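You operate a simulated robot arm through the tools that you are given. There is no shell and no other tool.

You are at the controls of a simulated robot arm. One attempt, no reset.

JOB
Set the controls near the top of the trial table. At the end: the red toggle is switched on; the focus knob is turned to spot; the black thumb screw is turned to loose; the blue toggle is switched on; whatever was shut is shut again. Leave all else as you found it, and nothing knocked over.

It is judged by the outcome, as a careful person would: the job done as asked, and still so three seconds after it is handed in. It fails if anything else is knocked over, pushed out of place, dropped, spilled or broken.

ROBOT AND FRAMES
A 6-joint arm with a two-finger parallel gripper, fixed in place. Base frame: the origin is at the foot of the arm, x ahead of it, y to its left, z up; the work surface is at about z = 0.2. Units: cm, degrees, N and s.
With the tool pointing down near the work surface it reaches from about 24 to 58 cm from the base axis. Its first joint turns from -166.0 to 166.0 degrees. Payload 1.5 kg.
The tool frame sits at the grasp point between the pads (the TCP): z along the fingers, y along the line on which they close. The tips reach 3 cm beyond it. Largest opening 8 cm; finger width 1.7, thickness 1.2; the body of the gripper, 4 by 8.2 cm, starts 8 cm behind the TCP.
Orientation is that of the tool frame in the base frame, as [roll, pitch, yaw] about the fixed x, y, z axes, in that order (R = Rz(yaw) Ry(pitch) Rx(roll)). With the fingers straight down and closing along the base's y, the tool's x points along the base's -x, its y along +y and its z along -z.

CONTROLS
- The arm moves only by the tool servo_tool. Its argument "motion" is text: rows parted by semicolons, each of 7 numbers parted by spaces: the finger opening in cm, from 0 to 8, then the shift along the tool's x, y, z in cm, then the turn, a rotation vector about the tool's x, y, z in degrees. In form: fingers dx dy dz ax ay az; .... A call has 1 to 20 rows; each row shifts and turns the commanded pose from where the row before left it, along the tool's axes as they then stand. Each row takes 0.2 s and may step no farther than 5 cm and 8.6 degrees from the row before; otherwise, or with a gripper value out of range, the whole call is refused. Where a pose cannot be reached the arm comes as near as it can. A force on the tool above 40 N (or 10 N above the force at the start of the call, whichever is more), or a blocked arm, ends the call early, and 0.2 s more pass. The fingers move at their own pace (about 7.2 cm/s each) and stop on an object; they squeeze with about 39 N. The grip force told is the motor's: it shows also when the fingers shut on nothing. Time passes only in rows, and 0.2 s behind the last, so rows that do not move let the fingers close. The reply holds the time, the measured pose of the TCP, the force on the tool along the base axes, the opening and the grip force, in the units named above and with some noise, with the torque about the TCP (base axes, N m) and any sound that the robot's microphone picked up, and new pictures: "views" is both (left out), scene, wrist or none.
- Cameras (640 x 400 px; columns grow to the right, rows downward): "scene" is fixed at [22.13, 49.69, 78.27]; the picture's right is [-0.97, -0.25, 0.00], its down [-0.24, 0.93, -0.29] and it looks along [0.07, -0.28, -0.96] (base axes); focal length 326 px, centre (320, 200). "wrist" rides on the gripper at [7.2, -0.7, -12.2] in the tool frame; the picture's right is [0.09, 1.00, 0.00], its down [-0.84, 0.08, -0.54] and it looks along [-0.54, 0.05, 0.84] (tool axes); focal length 238 px, centre (320, 200). There is no depth. A picture from a camera that has moved, and an enlarged one, comes with that camera's place and axes in the base frame and with its lens.
- close_up(camera, box): a new picture of the part [left, top, right, bottom] of that camera's present view, enlarged. No time passes.
- hand_in(): hands the job in; it is judged then, once.

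Places have to be worked out from the pictures, the camera data and where the tool is seen. Open the gripper and draw the arm clear of the work before you hand the job in, unless the task says otherwise.

The tools are called after "Request:" as name(argument=value, ...) on one line, values as JSON. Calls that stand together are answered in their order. servo_tool: Moves the arm, as the interface text tells. Its arguments: {"type":"object","properties":{"motion":{"type":"string"},"views":{"type":"string","enum":["both","scene","wrist","none"]}},"required":["motion"]} The other tools are called the same way: close_up (camera, box) takes an enlarged picture of a part of a camera's view; hand_in () hands the job in.

At the start:

```text
clock: 0.0
tcp_pos: [8.96, 34.37, 37.14]
orientation: [179.9, -0.1, -180.0]
contact_force: [0.3, 0.3, 1.0]
ft_torque: [0.01, -0.01, 0.02]
opening: 7.98
grip_force: 0.0
```

scene: 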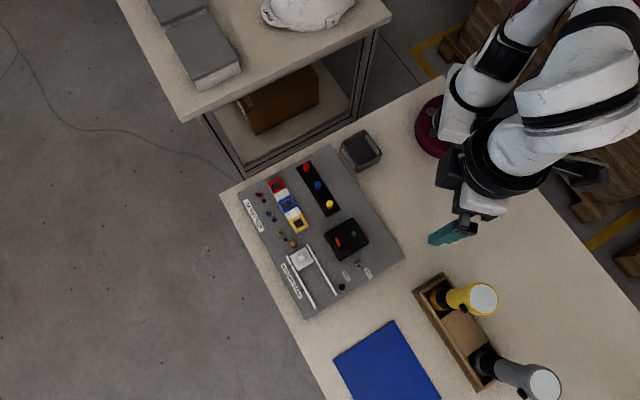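
wrist: 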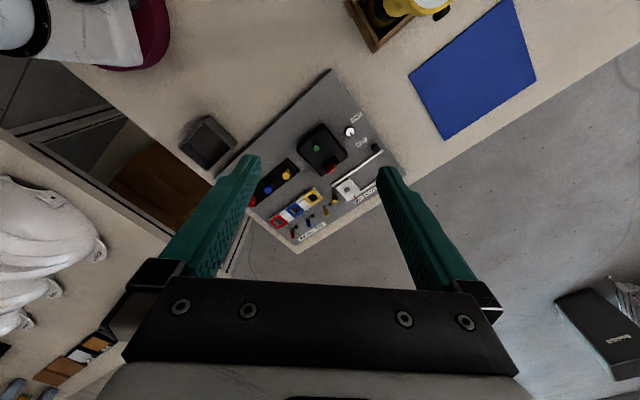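

The pictures show a control panel on the table with toggles, a slider, knobs and a black box. I'll enlarge both views to read the labels before moving.

Request:
close_up(camera="scene", box=[230, 120, 420, 320])

Request:
close_up(camera="wrist", box=[220, 60, 420, 260])

```text
2.00 times, centred on (325, 220) of scene
camera zoom: at [22.13, 49.69, 78.27], right [-0.97, -0.25, 0.0], down [-0.24, 0.93, -0.29], along [0.07, -0.28, -0.96], focal length 653 px, centre (310, 160)
```

zoom: 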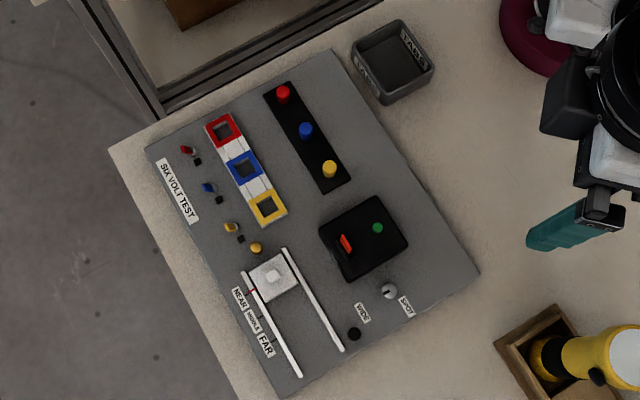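

```text
2.00 times, centred on (320, 160) of wrist
camera zoom: at [1.86, 33.61, 49.4], right [-0.09, 1.0, 0.0], down [0.84, 0.08, 0.54], along [0.54, 0.05, -0.84], focal length 477 px, centre (320, 280)
```

zoom: 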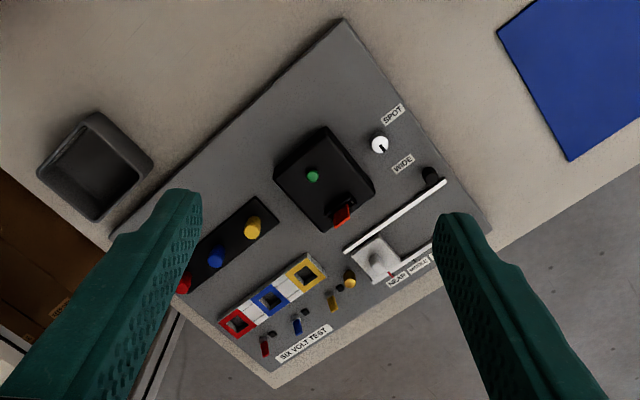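

The panel is about 26 x 33 cm, turned roughly 45° and centred near (26, 33). I'll bring the wrist camera closer and line it up with the panel, staying well above it, so I can inspect the controls.

Request:
servo_tool(motion="8 -1.5 -1.6 2.8 0 0 -7.5; 8 -1.5 -1.6 2.8 0 0 0; 8 -1.5 -1.5 2.8 0 0 0; 8 -1.5 -1.5 2.8 0 0 0; 8 -1.5 -1.5 2.8 0 0 0; 8 -1.5 -1.5 2.8 0 0 0; 8 0 0 0 0 0 -7.5; 8 0 0 0 0 0 -7.5; 8 0 0 0 0 0 -7.5; 8 0 0 0 0 0 -7.5; 8 0 0 0 0 0 -7.5; 8 0 0 0 0 0 0", views="both")

```text
clock: 2.6
tcp_pos: [19.14, 26.07, 20.56]
orientation: [180.0, 0.0, -134.8]
contact_force: [-0.6, 0.0, -0.3]
ft_torque: [0.04, 0.02, -0.05]
opening: 7.99
grip_force: 0.0
camera wrist: at [14.48, 20.54, 32.59], right [-0.77, 0.64, 0.0], down [0.54, 0.65, 0.54], along [0.35, 0.42, -0.84], focal length 238 px, centre (320, 200)
```

scene: 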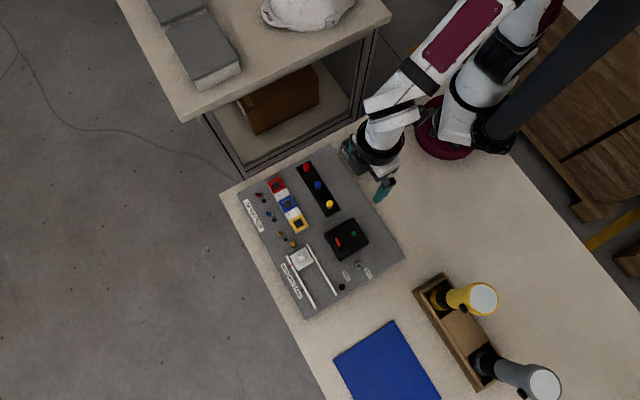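
wrist: 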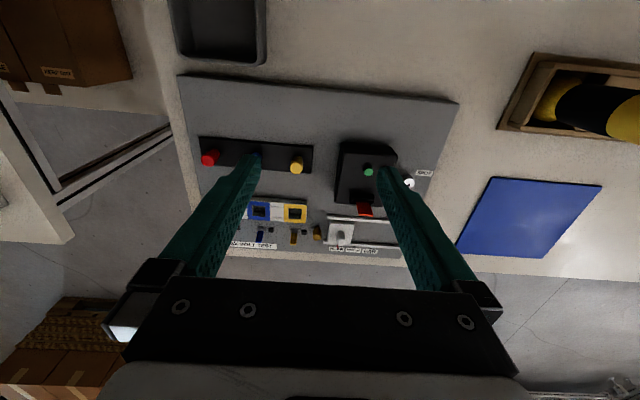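

The toggles are partly hidden behind the fingers, but the rest of the panel is visible. I'll enlarge the regions I can see from here.

Request:
close_up(camera="wrist", box=[320, 130, 440, 260])

Request:
close_up(camera="scene", box=[240, 170, 320, 250])

Request:
close_up(camera="scene", box=[280, 220, 380, 310])

```text
3.08 times, centred on (380, 195) of wrist
camera zoom: at [14.48, 20.54, 32.59], right [-0.77, 0.64, 0.0], down [0.54, 0.65, 0.54], along [0.35, 0.42, -0.84], focal length 733 px, centre (135, 215)
```

zoom: 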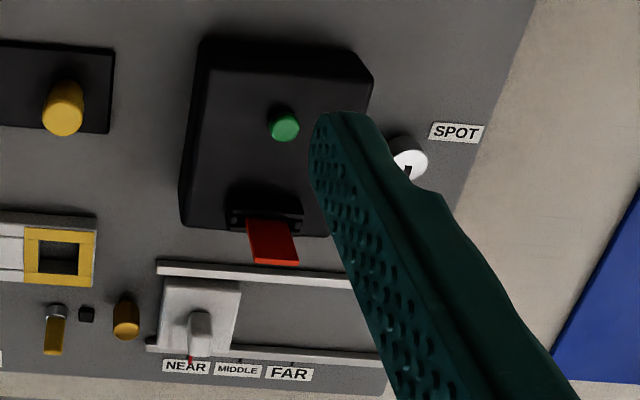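

```text
5.00 times, centred on (280, 210) of scene
camera zoom: at [22.13, 49.69, 78.27], right [-0.97, -0.25, 0.0], down [-0.24, 0.93, -0.29], along [0.07, -0.28, -0.96], focal length 1632 px, centre (520, 150)
```

zoom: 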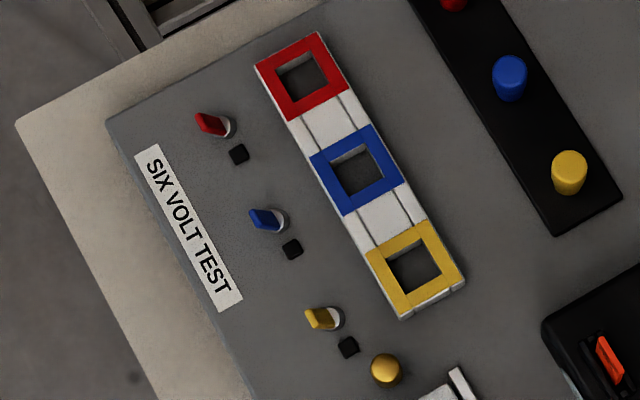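

```text
4.44 times, centred on (330, 265) of scene
camera zoom: at [22.13, 49.69, 78.27], right [-0.97, -0.25, 0.0], down [-0.24, 0.93, -0.29], along [0.07, -0.28, -0.96], focal length 1450 px, centre (276, -89)
```

zoom: 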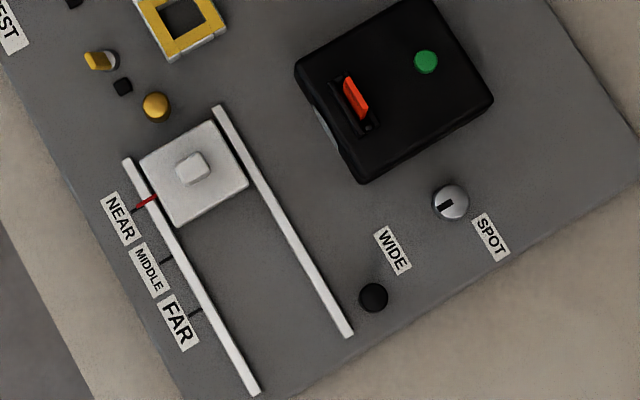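

The toggle paddles all lean outward toward the label, and the focus knob's mark points toward WIDE. I'll move the camera over the toggle row to look for on/off markings.

Request:
servo_tool(motion="8 -3.2 -1.46 1.2 0 0 0; 8 -3.2 -1.46 1.2 0 0 0; 8 -3.2 -1.46 1.2 0 0 0; 8 -3.2 -1.46 1.2 0 0 0; 8 -3.2 -1.46 1.2 0 0 0; 8 0 0 0 0 0 0", views="both")

```text
clock: 4.0
tcp_pos: [35.49, 32.16, 14.3]
orientation: [179.9, 0.0, -135.0]
contact_force: [-0.6, 0.6, -0.3]
ft_torque: [0.0, -0.03, -0.01]
opening: 8.0
grip_force: 0.0
camera wrist: at [30.87, 26.75, 26.47], right [-0.77, 0.64, 0.0], down [0.54, 0.65, 0.54], along [0.35, 0.42, -0.84], focal length 238 px, centre (320, 200)
```

scene: 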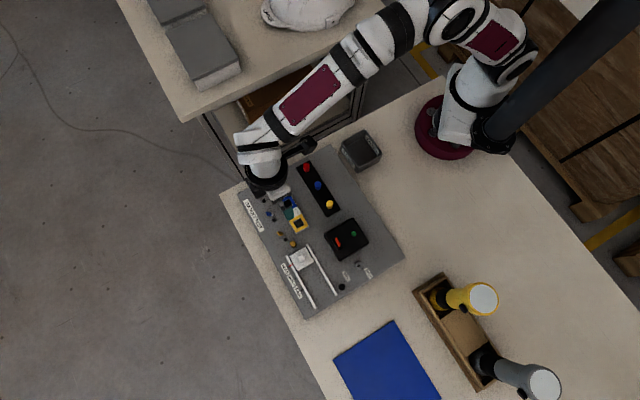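
wrist: 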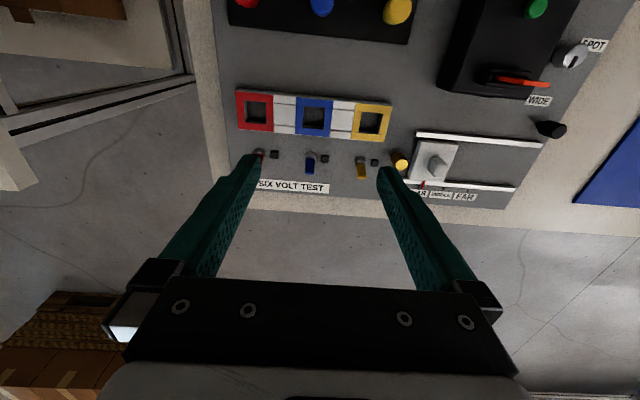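

Request:
close_up(camera="wrist", box=[225, 80, 425, 210])

Request:
close_up(camera="wrist", box=[390, 0, 630, 220])

Request:
close_up(camera="wrist", box=[490, 30, 610, 150])

```text
3.08 times, centred on (325, 145) of wrist
camera zoom: at [30.87, 26.75, 26.47], right [-0.77, 0.64, 0.0], down [0.54, 0.65, 0.54], along [0.35, 0.42, -0.84], focal length 733 px, centre (305, 369)
```

zoom: 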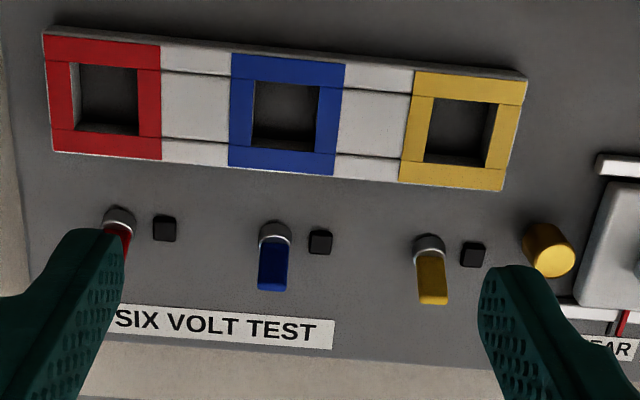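

```text
1.82 times, centred on (510, 110) of wrist
camera zoom: at [30.87, 26.75, 26.47], right [-0.77, 0.64, 0.0], down [0.54, 0.65, 0.54], along [0.35, 0.42, -0.84], focal length 433 px, centre (-26, 364)
```

zoom: 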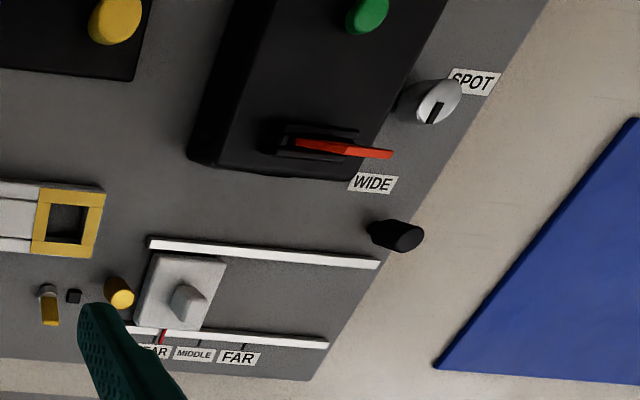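

```text
3.33 times, centred on (550, 90) of wrist
camera zoom: at [30.87, 26.75, 26.47], right [-0.77, 0.64, 0.0], down [0.54, 0.65, 0.54], along [0.35, 0.42, -0.84], focal length 794 px, centre (-447, 567)
```

zoom: 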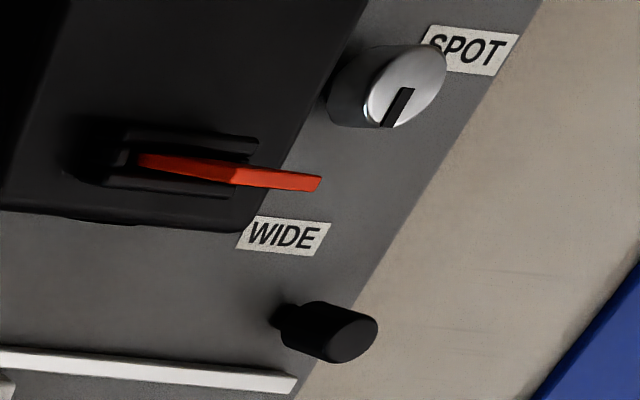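

I place the toggles near e1 = 51.7 along the panel's short axis, with tips at z≈4 and the blue one at e2≈-3.1. The knob top is at about z 3.9 and the thumb screw top at about z 4.4. I'll close the fingers and hover just outside the blue toggle before pushing it inward.

Request:
servo_tool(motion="0 -2.2 -0.3 0 0 0 0; 0 -2.2 -0.3 0 0 0 0; 0 -2.0 -0.2 1 0 0 0; 0 0 0 2 0 0 0; 0 0 0 2 0 0 0; 0 0 0 0 0 0 0", views="both")

```text
clock: 5.4
tcp_pos: [40.78, 36.33, 9.53]
orientation: [-179.9, 0.1, -134.9]
contact_force: [0.1, 0.4, -0.3]
ft_torque: [0.0, -0.01, -0.01]
opening: 0.0
grip_force: 21.2
camera wrist: at [36.22, 30.79, 21.68], right [-0.77, 0.64, 0.0], down [0.54, 0.65, 0.54], along [0.35, 0.42, -0.84], focal length 238 px, centre (320, 200)
```

scene: 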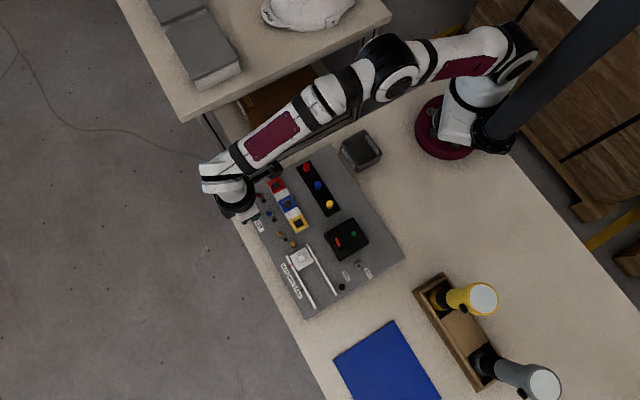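
wrist: 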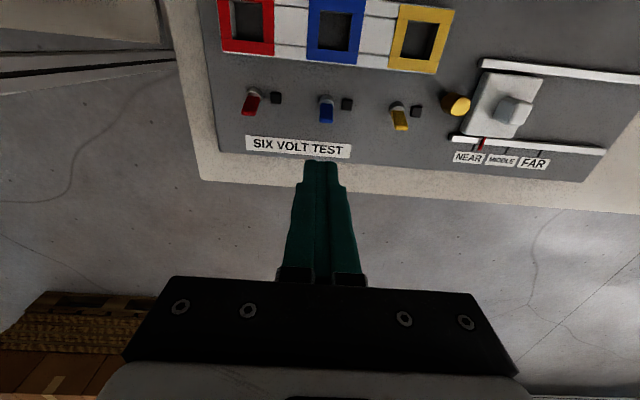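

The fingers are lined up just outside the blue toggle. I'll lower the tips to z≈2.9 and push inward slowly, watching force and sound.

Request:
servo_tool(motion="0 0 0.1 1.8 0 0 0; 0 0 0 1.8 0 0 0; 0 0.5 0 0 0 0 0; 0 0.5 0 0 0 0 0; 0 0.5 0 0 0 0 0; 0 0.4 0 0 0 0 0; 0 0.4 0 0 0 0 0; 0 0.4 0 0 0 0 0; 0 0 0 0 0 0 0", views="both")

```text
clock: 7.4
tcp_pos: [38.68, 34.49, 6.05]
orientation: [-180.0, 0.4, -134.8]
contact_force: [20.7, 22.4, 1.8]
ft_torque: [0.72, -0.54, 0.04]
opening: 0.0
grip_force: 21.7
camera wrist: at [34.03, 28.87, 18.11], right [-0.77, 0.64, 0.0], down [0.53, 0.64, 0.55], along [0.35, 0.42, -0.84], focal length 238 px, centre (320, 200)
```

scene: 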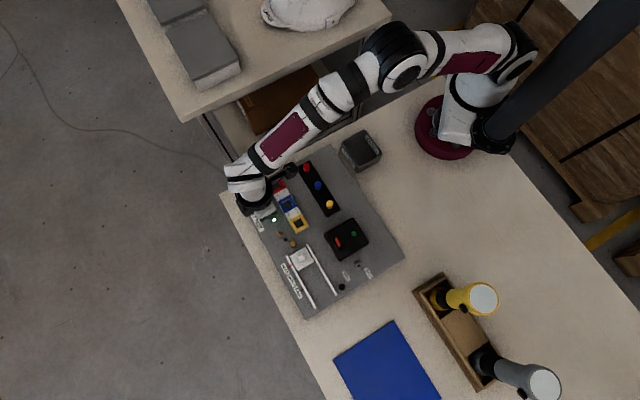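
wrist: 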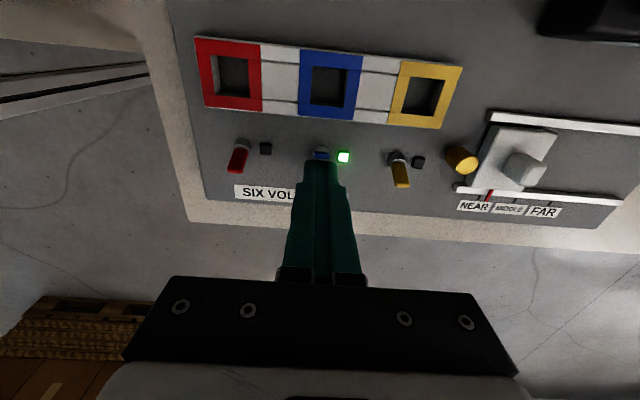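

The blue toggle's lamp lit green, so the switch went over and is now against its stop. I'll back off outward, lift, and check that it stays on.

Request:
servo_tool(motion="0 -0.7 0 0 0 0 0; 0 -0.9 0 0 0 0 0; 0 -0.9 0 0 0 0 0; 0 0 0 -1.8 0 0 0; 0 0 0 -1.8 0 0 0; 0 0 0 0 0 0 0", views="both")

```text
clock: 8.8
tcp_pos: [40.13, 36.18, 9.43]
orientation: [-180.0, 0.0, -135.0]
contact_force: [0.1, 0.1, 0.2]
ft_torque: [0.01, 0.03, -0.02]
opening: 0.02
grip_force: 21.3
camera wrist: at [35.64, 30.67, 21.51], right [-0.77, 0.64, 0.0], down [0.54, 0.65, 0.54], along [0.35, 0.42, -0.84], focal length 238 px, centre (320, 200)
```

scene: 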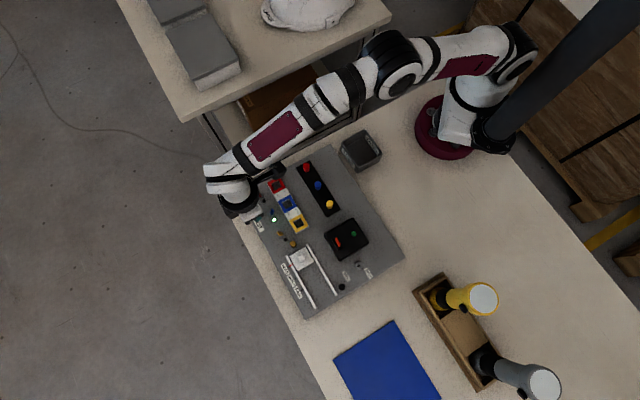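
wrist: 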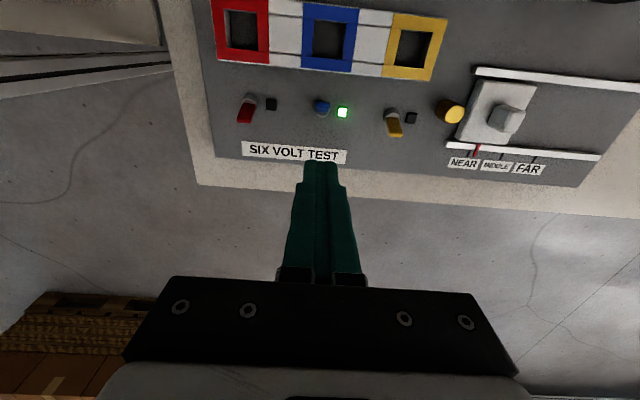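

Blue stayed on with its lamp lit. The red toggle is about 5.6 cm along the row, so I'll shift to it at this height, lower, and push the same way.

Request:
servo_tool(motion="0 0 -2.0 0 0 0 0; 0 0 -2.0 0 0 0 0; 0 0 -1.6 0 0 0 0; 0 0 0 1.8 0 0 0; 0 0 0 1.6 0 0 0; 0 0.5 0 0 0 0 0; 0 0.5 0 0 0 0 0; 0 0.4 0 0 0 0 0; 0 0.4 0 0 0 0 0; 0 0.3 0 0 0 0 0; 0 0 0 0 0 0 0", views="both")

```text
clock: 11.2
tcp_pos: [42.79, 30.62, 5.92]
orientation: [-179.9, -0.1, -135.0]
contact_force: [-0.6, 0.5, -0.2]
ft_torque: [-0.02, -0.02, 0.01]
opening: 0.03
grip_force: 20.9
camera wrist: at [38.24, 25.15, 18.14], right [-0.77, 0.64, 0.0], down [0.54, 0.65, 0.54], along [0.35, 0.42, -0.84], focal length 238 px, centre (320, 200)
```

scene: 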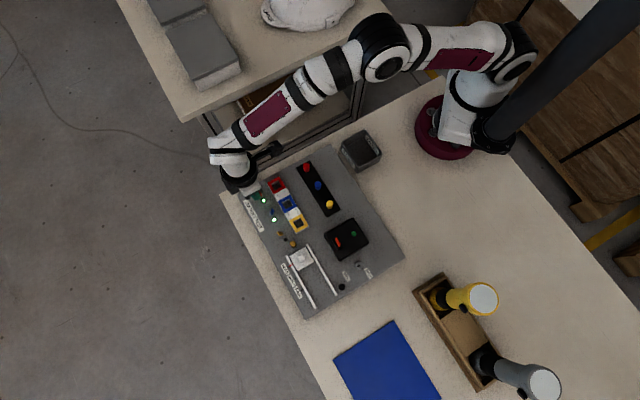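
wrist: 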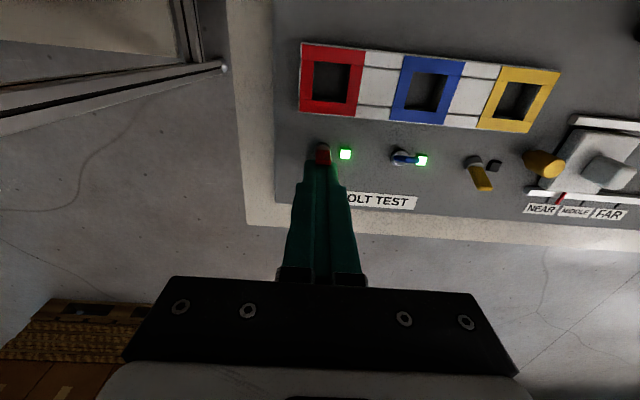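

Both the red and blue lamps are lit. I'll back off, rise above the tall black box with the red lever (its tip is about z 9.3), and go look at the knob and thumb screw.

Request:
servo_tool(motion="0 -0.8 0 0 0 0 0; 0 -0.8 0 0 0 0 0; 0 0 0 -3 0 0 0; 0 0 0 -4 0 0 0; 0 0 0 -4 0 0 0; 8 1.79 3.86 0 0 0 0; 8 1.79 3.86 0 0 0 0; 8 1.79 3.86 0 0 0 0; 8 1.79 3.86 0 0 0 0; 8 1.79 3.86 0 0 0 0; 8 1.79 3.86 0 0 0 0; 8 1.79 3.86 0 0 0 0; 8 0 0 0 0 0 0", views="both")

```text
clock: 14.0
tcp_pos: [15.93, 42.06, 17.15]
orientation: [-180.0, 0.1, -135.0]
contact_force: [0.4, 0.3, 0.5]
ft_torque: [-0.02, 0.02, 0.03]
opening: 8.02
grip_force: 0.0
camera wrist: at [11.26, 36.38, 29.28], right [-0.77, 0.64, 0.0], down [0.54, 0.65, 0.54], along [0.35, 0.42, -0.84], focal length 238 px, centre (320, 200)
```

scene: 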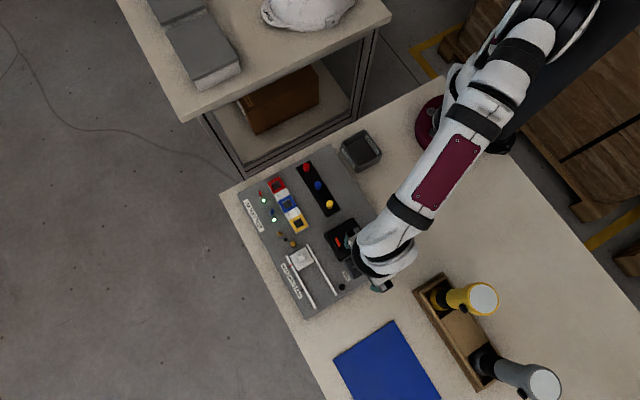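
wrist: 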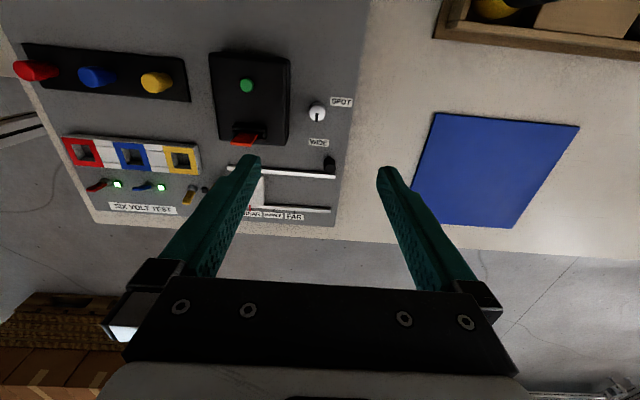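

Request:
close_up(camera="wrist", box=[270, 70, 380, 220])

Request:
close_up(camera="wrist", box=[295, 90, 355, 130])

Request:
close_up(camera="wrist", box=[300, 145, 360, 185])

```text
2.67 times, centred on (325, 145) of wrist
camera zoom: at [11.26, 36.38, 29.28], right [-0.77, 0.64, 0.0], down [0.54, 0.65, 0.54], along [0.35, 0.42, -0.84], focal length 636 px, centre (307, 347)
```

zoom: 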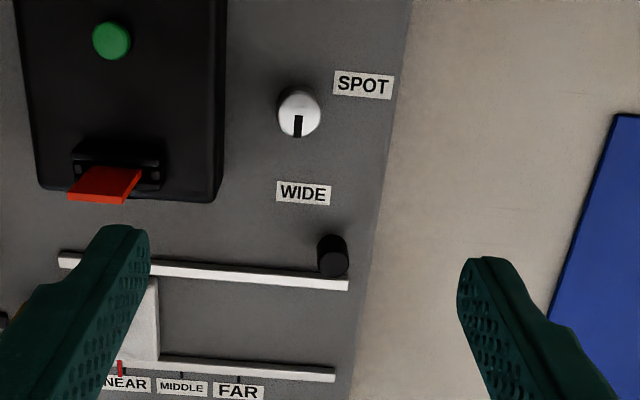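

```text
10.00 times, centred on (325, 110) of wrist
camera zoom: at [11.26, 36.38, 29.28], right [-0.77, 0.64, 0.0], down [0.54, 0.65, 0.54], along [0.35, 0.42, -0.84], focal length 2384 px, centre (270, 1100)
```

zoom: 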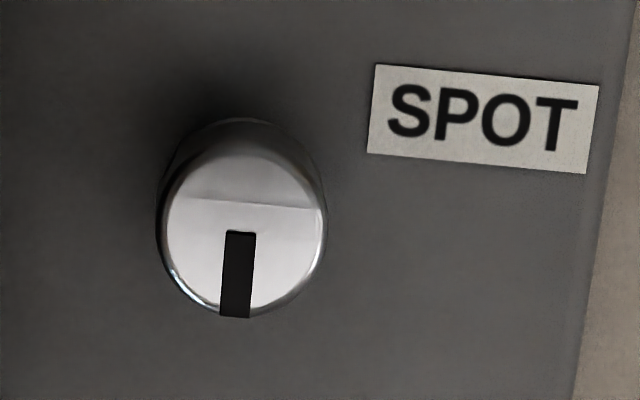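

```text
10.00 times, centred on (330, 165) of wrist
camera zoom: at [11.26, 36.38, 29.28], right [-0.77, 0.64, 0.0], down [0.54, 0.65, 0.54], along [0.35, 0.42, -0.84], focal length 2384 px, centre (220, 550)
```

zoom: 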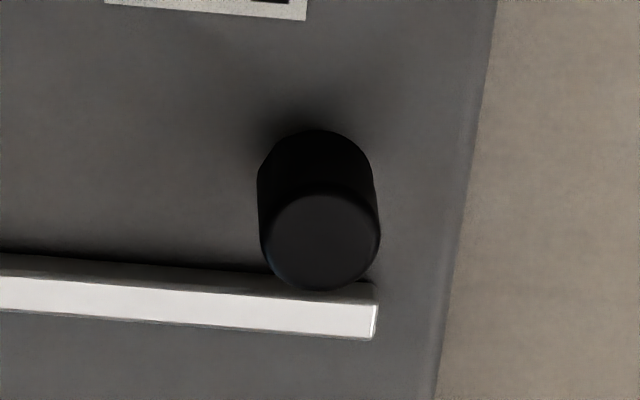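

The knob's mark points along +e1 toward WIDE, and SPOT lies about 100–110° counter-clockwise of it, seen from above. The knob centre is at about (39.4, 17.9) in panel axes. I'll move above it and turn the wrist +90°, so the counter-clockwise twist has room and the fingers clear the black box.

Request:
servo_tool(motion="4 0.8 -0.3 0 0 0 0; 4 0.75 -0.3 0 0 0 0; 4 0 0 0 0 0 8.2; 4 0 0 0 0 0 8.2; 4 0 0 0 0 0 8.2; 4 0 0 0 0 0 8.2; 4 0 0 0 0 0 8.2; 4 0 0 0 0 0 8.2; 4 0 0 0 0 0 8.2; 4 0 0 0 0 0 8.2; 4 0 0 0 0 0 8.2; 4 0 0 0 0 0 8.2; 4 0 0 0 0 0 8.0; 4 0 0 0 0 0 0", views="both")

```text
clock: 17.0
tcp_pos: [15.34, 40.42, 16.89]
orientation: [-180.0, -0.1, 134.9]
contact_force: [-0.6, -0.7, 0.3]
ft_torque: [-0.01, 0.02, 0.0]
opening: 3.99
grip_force: 0.0
camera wrist: at [9.77, 45.18, 29.15], right [0.64, 0.77, 0.0], down [0.65, -0.54, 0.54], along [0.42, -0.35, -0.84], focal length 238 px, centre (320, 200)
```

scene: 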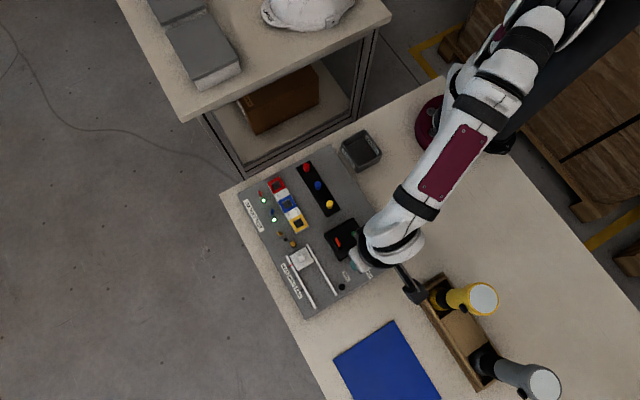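
wrist: 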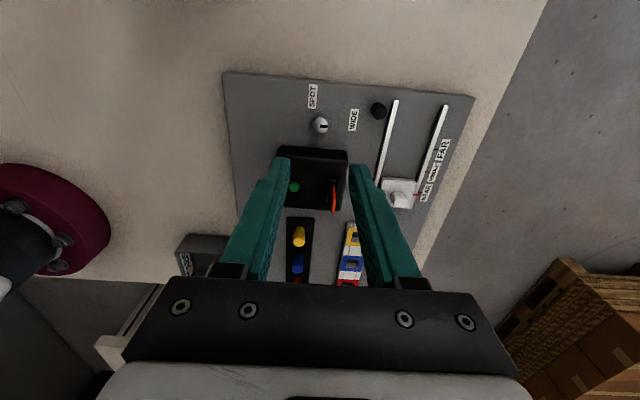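

Request:
close_up(camera="wrist", box=[290, 75, 410, 155])

```text
5.00 times, centred on (350, 115) of wrist
camera zoom: at [9.77, 45.18, 29.15], right [0.64, 0.77, 0.0], down [0.65, -0.54, 0.54], along [0.42, -0.35, -0.84], focal length 1192 px, centre (170, 625)
```

zoom: 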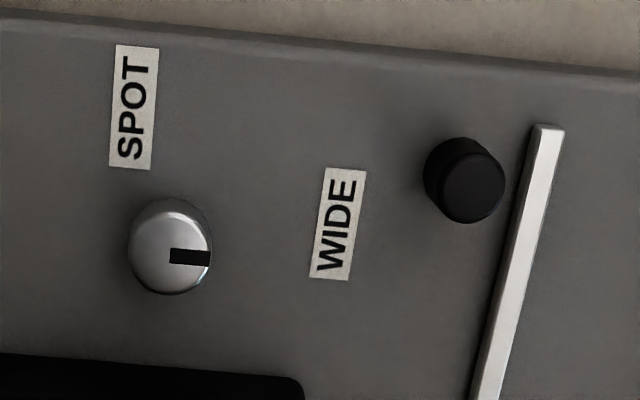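

The knob centre is confirmed at about (39.45, 17.95) and the screw at (45.4, 19.95). I'll descend on the knob and grip it.

Request:
servo_tool(motion="3.4 0.2 0 3 0 0 0; 3.4 0 0 3 0 0 0; 3.4 0 0 3 0 0 0; 3.4 0 0 1.4 0 0 0; 3.4 0 0 1 0 0 0; 0 0 0 0 0 0 0; 0 0 0 0 0 0 0; 0 0 0 0 0 0 0", views="both")

```text
clock: 18.8
tcp_pos: [15.23, 40.73, 5.55]
orientation: [180.0, -0.2, 135.0]
contact_force: [-4.5, -2.4, 0.7]
ft_torque: [0.45, 0.57, 0.02]
opening: 1.77
grip_force: 32.7
camera wrist: at [9.55, 45.39, 17.7], right [0.64, 0.77, 0.0], down [0.65, -0.54, 0.54], along [0.42, -0.35, -0.84], focal length 238 px, centre (320, 200)
```

scene: 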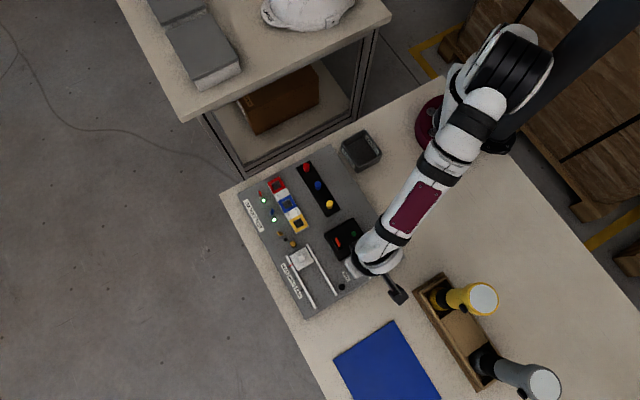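
wrist: 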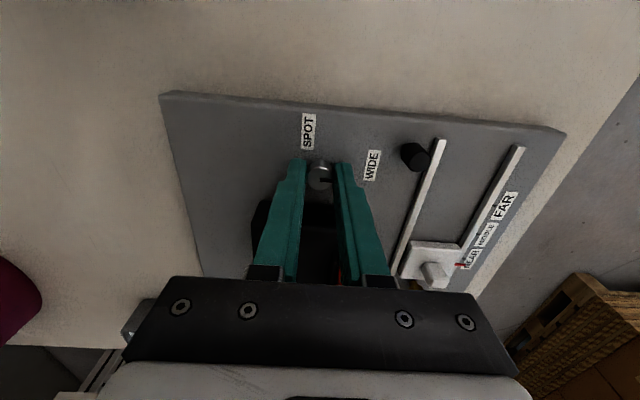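

The knob is gripped at 1.77 cm, which matches its diameter. I'll turn it counter-clockwise (negative about tool z) by 48° and check the readings.

Request:
servo_tool(motion="0 0 0 0 0 0 -8; 0 0 0 0 0 0 -8; 0 0 0 0 0 0 -8; 0 0 0 0 0 0 -8; 0 0 0 0 0 0 -8; 0 0 0 0 0 0 -8; 0 0 0 0 0 0 0", views="both")

```text
clock: 20.4
tcp_pos: [15.12, 40.68, 5.49]
orientation: [-179.9, -0.2, -176.9]
contact_force: [-7.1, -13.3, -18.8]
ft_torque: [-0.09, 0.3, -0.02]
opening: 1.75
grip_force: 32.1
camera wrist: at [7.97, 39.65, 17.79], right [-0.15, 0.99, 0.0], down [0.83, 0.12, 0.54], along [0.54, 0.08, -0.84], focal length 238 px, centre (320, 200)
```

scene: 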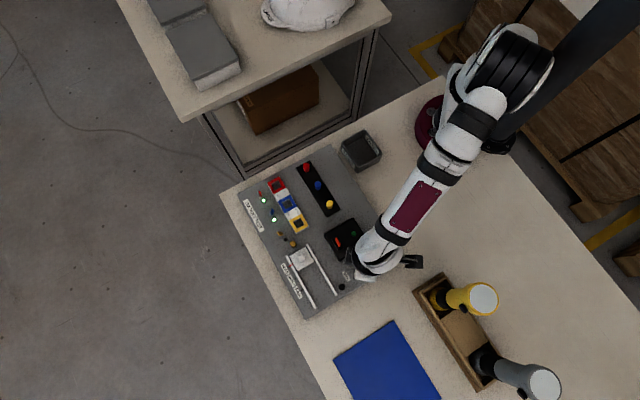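
wrist: 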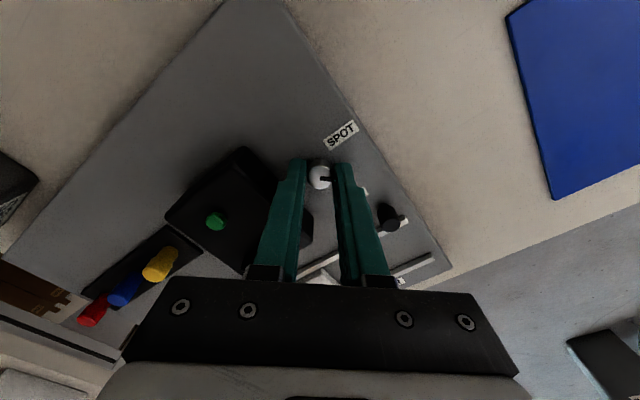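

The knob is following the fingers, with moderate lateral force and little torque. I'll continue another 40° counter-clockwise.

Request:
servo_tool(motion="0 0 0 0 0 0 -8; 0 0 0 0 0 0 -8; 0 0 0 0 0 0 -8; 0 0 0 0 0 0 -8; 0 0 0 0 0 0 -8; 0 0 0 0 0 0 0", views="both")

```text
clock: 22.0
tcp_pos: [15.25, 40.77, 5.56]
orientation: [-179.9, 0.0, -136.8]
contact_force: [0.7, -4.1, 3.3]
ft_torque: [0.17, -0.39, -0.1]
opening: 1.75
grip_force: 32.2
stopped in row 6: the force on the tool passed its limit at 41 N (the readings are from after the stop); the commanded pose is now the measured one
camera wrist: at [10.43, 35.32, 17.74], right [-0.75, 0.66, 0.0], down [0.56, 0.63, 0.54], along [0.36, 0.41, -0.84], focal length 238 px, centre (320, 200)
```

scene: 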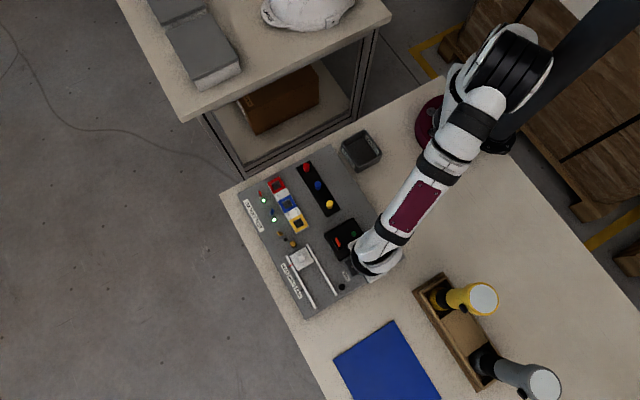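
wrist: 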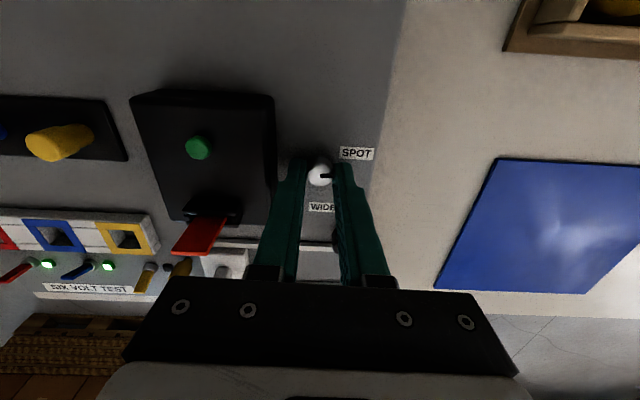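

The knob is turned about 88°, and the force build-up was released by the stop. I'll enlarge to see the pointer against SPOT.

Request:
close_up(camera="wrist", box=[290, 135, 390, 215])

Request:
close_up(camera="scene", box=[320, 230, 400, 300])

```text
5.00 times, centred on (340, 175) of wrist
camera zoom: at [10.43, 35.32, 17.74], right [-0.75, 0.66, 0.0], down [0.56, 0.63, 0.54], along [0.36, 0.41, -0.84], focal length 1192 px, centre (220, 325)
```

zoom: 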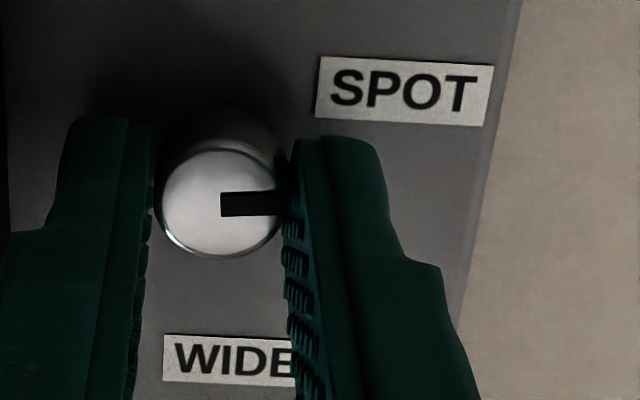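

```text
5.71 times, centred on (360, 265) of scene
camera zoom: at [22.13, 49.69, 78.27], right [-0.97, -0.25, 0.0], down [-0.24, 0.93, -0.29], along [0.07, -0.28, -0.96], focal length 1864 px, centre (91, -171)
```

zoom: 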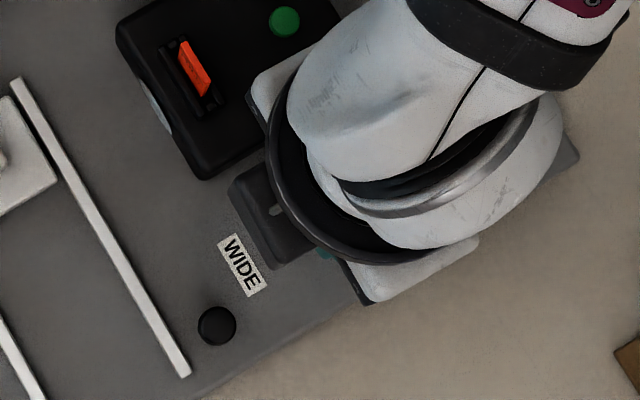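

The pointer is at about 90°, just short of the SPOT label, which sits near 105–110°. I'll continue in small steps and watch for an end stop.

Request:
servo_tool(motion="0 0 0 0 0 0 -5; 0 0 0 0 0 0 -5; 0 0 0 0 0 0 0", views="wrist")

```text
clock: 22.8
tcp_pos: [15.24, 40.77, 5.53]
orientation: [-180.0, 0.1, -126.8]
contact_force: [-2.4, -0.4, 19.6]
ft_torque: [-0.33, 0.09, 0.0]
opening: 1.8
grip_force: 32.2
camera wrist: at [11.48, 34.6, 17.69], right [-0.85, 0.52, 0.0], down [0.44, 0.71, 0.55], along [0.29, 0.46, -0.84], focal length 238 px, centre (320, 200)
```

wrist: 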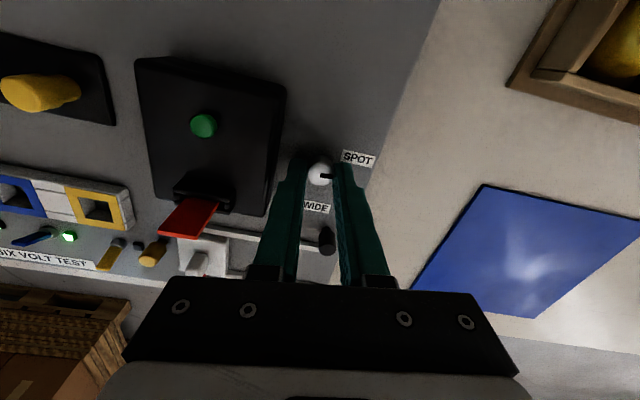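

Request:
close_up(camera="wrist", box=[290, 135, 390, 215])

```text
5.00 times, centred on (340, 175) of wrist
camera zoom: at [11.48, 34.6, 17.69], right [-0.85, 0.52, 0.0], down [0.44, 0.71, 0.55], along [0.29, 0.46, -0.84], focal length 1192 px, centre (220, 325)
```

zoom: 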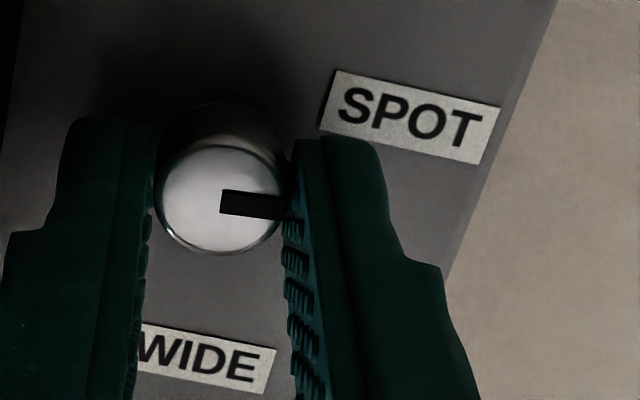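

The pointer did not follow the last 10°: its angle to the SPOT label is unchanged and the fingers slipped. That suggests the end stop on the SPOT side. I'll open just slightly, lift off, and check.

Request:
servo_tool(motion="2.4 0 0 0 0 0 0; 2.4 0 0 0 0 0 0; 2.4 0 0 -2 0 0 0; 2.4 0 0 -3 0 0 0; 2.4 0 0 -3 0 0 0; 2.4 0 0 -3 0 0 0; 4 0 0 0 0 0 0", views="both")

```text
clock: 24.4
tcp_pos: [15.31, 40.96, 16.55]
orientation: [-179.9, 0.1, -126.9]
contact_force: [-0.2, -0.4, 0.1]
ft_torque: [-0.01, -0.01, 0.0]
opening: 4.0
grip_force: 0.1
camera wrist: at [11.56, 34.72, 28.66], right [-0.85, 0.52, 0.0], down [0.44, 0.71, 0.54], along [0.29, 0.46, -0.84], focal length 238 px, centre (320, 200)
```

scene: 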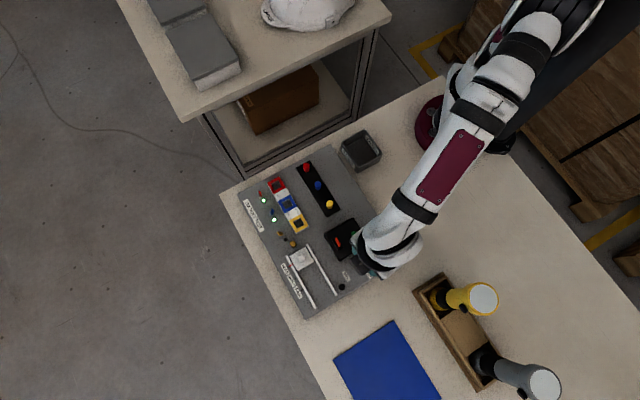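
wrist: 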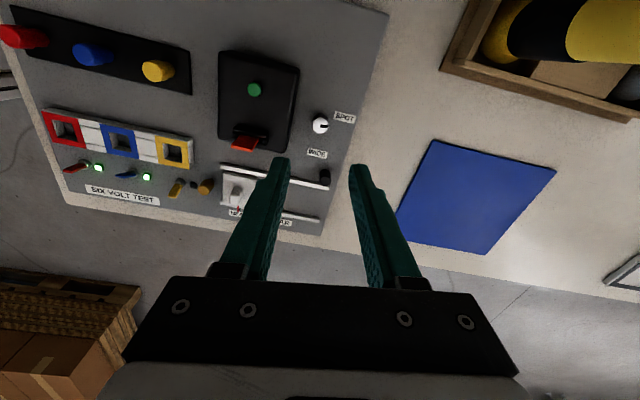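

Request:
close_up(camera="wrist", box=[295, 100, 365, 145])

Request:
close_up(camera="wrist", box=[300, 155, 350, 195])

```text
8.89 times, centred on (330, 122) of wrist
camera zoom: at [11.56, 34.72, 28.66], right [-0.85, 0.52, 0.0], down [0.44, 0.71, 0.54], along [0.29, 0.46, -0.84], focal length 2119 px, centre (231, 889)
```

zoom: 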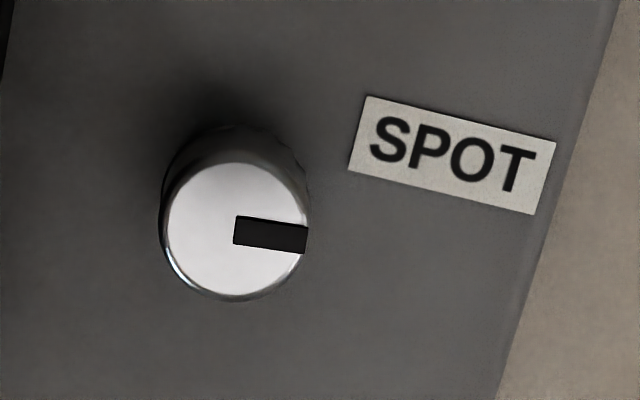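

```text
10.00 times, centred on (325, 175) of wrist
camera zoom: at [11.56, 34.72, 28.66], right [-0.85, 0.52, 0.0], down [0.44, 0.71, 0.54], along [0.29, 0.46, -0.84], focal length 2384 px, centre (270, 450)
```

zoom: 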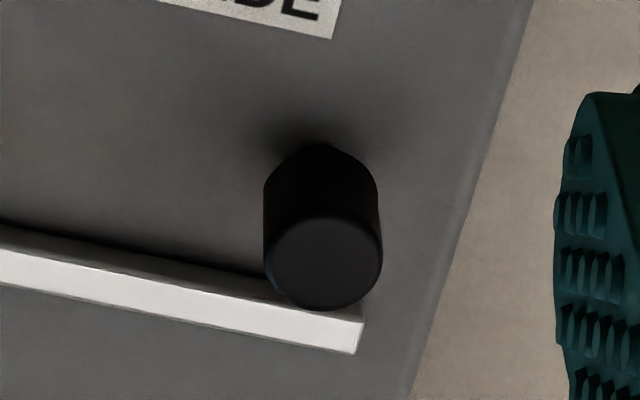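

The pointer now reads about 96°, right beside SPOT. To be sure this is the stop and not a half-way position, I'll regrip and try a small extra turn while reading the torque.

Request:
servo_tool(motion="2.7 0.26 -0.1 3 0 0 0; 2.7 0 0 3 0 0 0; 2.7 0 0 3 0 0 0; 2.7 0 0 1.2 0 0 0; 2.7 0 0 0.8 0 0 0; 0 0 0 0 0 0 0; 0 0 0 0 0 0 0; 0 0 0 0 0 0 0", views="wrist")

Request:
servo_tool(motion="0 0 0 0 0 0 -3; 0 0 0 0 0 0 -3; 0 0 0 0 0 0 0", views="wrist")

```text
clock: 26.4
tcp_pos: [15.04, 40.38, 5.54]
orientation: [179.9, 0.0, -126.9]
contact_force: [-1.4, 1.9, 0.5]
ft_torque: [-0.21, 0.26, 0.03]
opening: 1.78
grip_force: 32.7
stopped in row 8: the force on the tool passed its limit at 41 N (the readings are from after the stop); the commanded pose is now the measured one
camera wrist: at [11.27, 34.28, 17.66], right [-0.85, 0.52, 0.0], down [0.44, 0.71, 0.54], along [0.28, 0.46, -0.84], focal length 238 px, centre (320, 200)
```

wrist: 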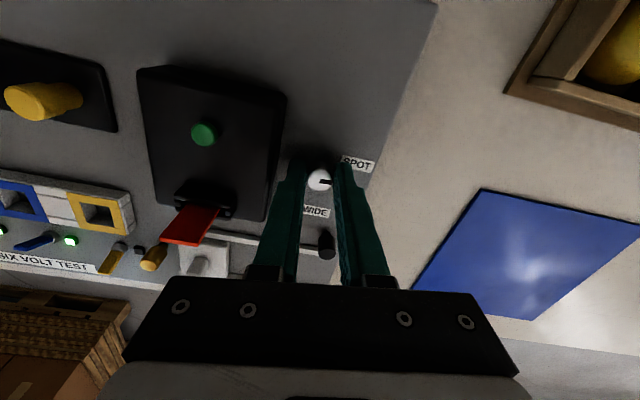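

```text
clock: 27.1
tcp_pos: [15.04, 40.47, 5.42]
orientation: [179.9, 0.1, -120.9]
contact_force: [1.9, -1.8, 3.4]
ft_torque: [0.09, -0.16, -0.17]
opening: 1.77
grip_force: 32.6
camera wrist: at [11.94, 33.9, 17.65], right [-0.9, 0.43, 0.0], down [0.36, 0.76, 0.54], along [0.23, 0.49, -0.84], focal length 238 px, centre (320, 200)
```

wrist: 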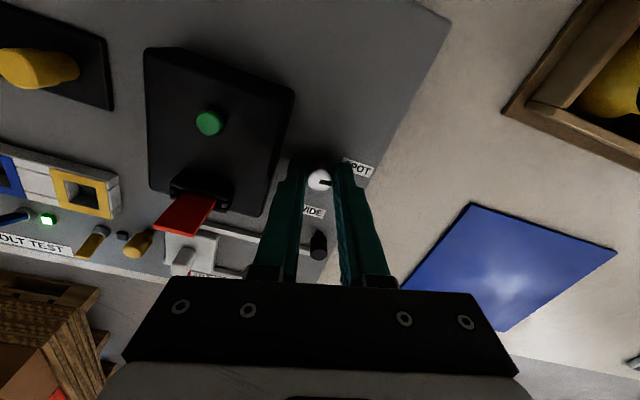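

Request:
close_up(camera="wrist", box=[290, 145, 390, 225])

```text
5.00 times, centred on (340, 185) of wrist
camera zoom: at [11.94, 33.9, 17.65], right [-0.9, 0.43, 0.0], down [0.36, 0.76, 0.54], along [0.23, 0.49, -0.84], focal length 1192 px, centre (220, 275)
```

zoom: 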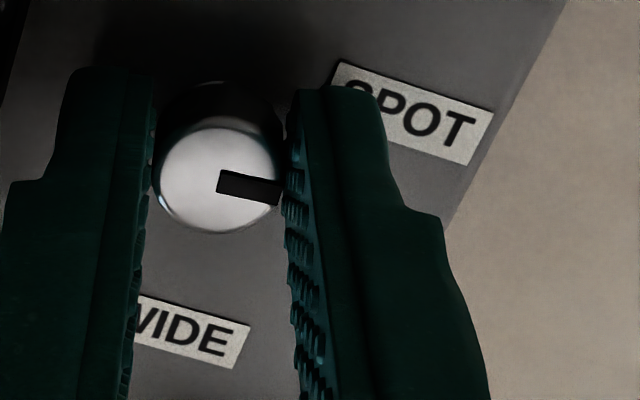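

The knob resists (about -0.17 N·m) and the pointer stays put, so it is at its SPOT stop. I'll release it, rise, and turn the wrist back while moving over the black thumb screw.

Request:
servo_tool(motion="2.5 0 0 0 0 0 0; 2.5 0 0 0 0 0 0; 2.5 0 0 -2 0 0 0; 2.5 0 0 -3 0 0 0; 2.5 0 0 -3 0 0 0; 2.5 0 0 -3 0 0 0; 2.5 0 0 0 0 0 8; 2.5 0 0 0 0 0 8; 2.5 0 0 0 0 0 8; 2.5 0 0 0 0 0 8; 2.5 0 0 0 0 0 8; 2.5 0 0 0 0 0 8; 2.5 0 0 0 0 0 8; 2.5 0 0 0 0 0 8; 2.5 0 0 0 0 0 8; 2.5 0 0 0 0 0 8; 2.5 0 0 0 0 0 8; 2.5 0 0 0 0 0 8; 2.5 0 0 0 0 0 8; 2.5 0 0 0 0 0 0", views="both")

```text
clock: 31.4
tcp_pos: [15.02, 40.43, 16.49]
orientation: [179.9, -0.1, 135.0]
contact_force: [-0.8, -0.4, 0.4]
ft_torque: [0.01, -0.01, 0.0]
opening: 2.49
grip_force: 0.0
camera wrist: at [9.57, 44.97, 28.75], right [0.64, 0.77, 0.0], down [0.65, -0.54, 0.54], along [0.42, -0.34, -0.84], focal length 238 px, centre (320, 200)
```

scene: 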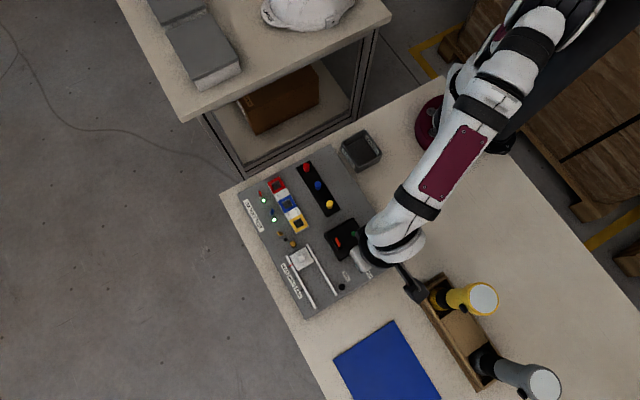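
wrist: 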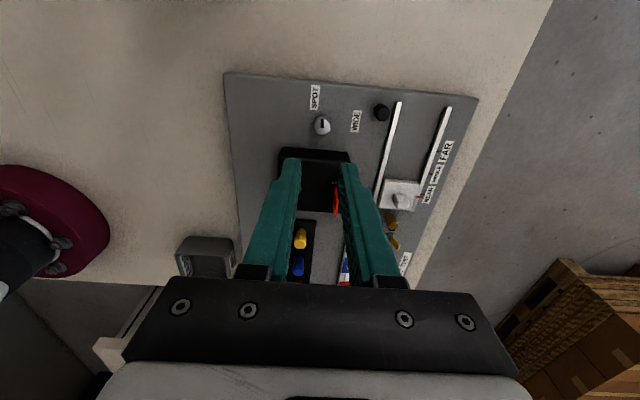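

The focus knob looks set on SPOT. I'll move over the thumb screw at (45.4, 19.95) in panel axes and come part-way down to check alignment.

Request:
servo_tool(motion="3 1.0 3.1 0 0 0 0; 3 0.98 3.07 0 0 0 0; 3 0 0 3 0 0 0; 3 0 0 3 0 0 0; 3 0 0 0 0 0 0", views="both")

Request:
close_up(camera="wrist", box=[240, 90, 400, 200])

```text
clock: 32.5
tcp_pos: [17.96, 45.9, 10.44]
orientation: [179.8, -0.1, 135.0]
contact_force: [-0.2, -0.6, -0.6]
ft_torque: [-0.02, -0.02, -0.02]
opening: 2.98
grip_force: 0.2
camera wrist: at [12.43, 50.47, 22.6], right [0.64, 0.77, 0.0], down [0.65, -0.54, 0.54], along [0.42, -0.34, -0.84], focal length 238 px, centre (320, 200)
```

scene: 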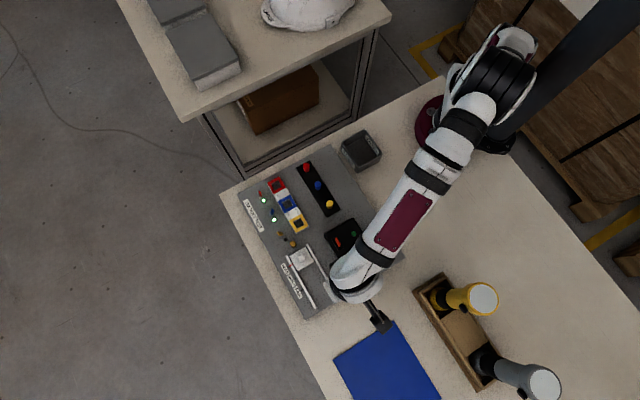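
wrist: 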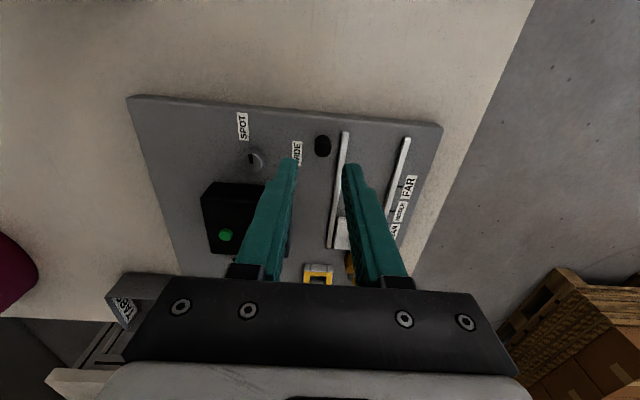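

```text
3.64 times, centred on (320, 145) of wrist
camera zoom: at [12.43, 50.47, 22.6], right [0.64, 0.77, 0.0], down [0.65, -0.54, 0.54], along [0.42, -0.34, -0.84], focal length 867 px, centre (320, 400)
```

zoom: 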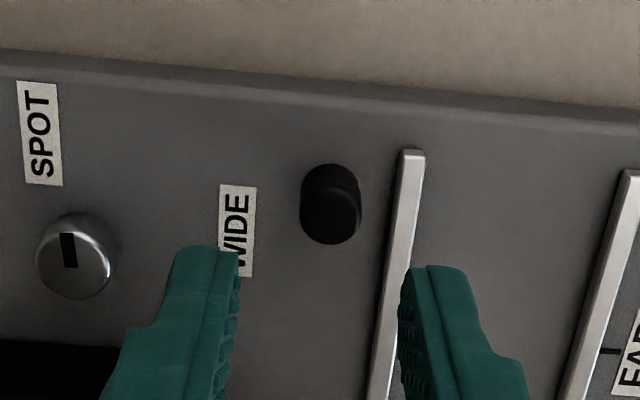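

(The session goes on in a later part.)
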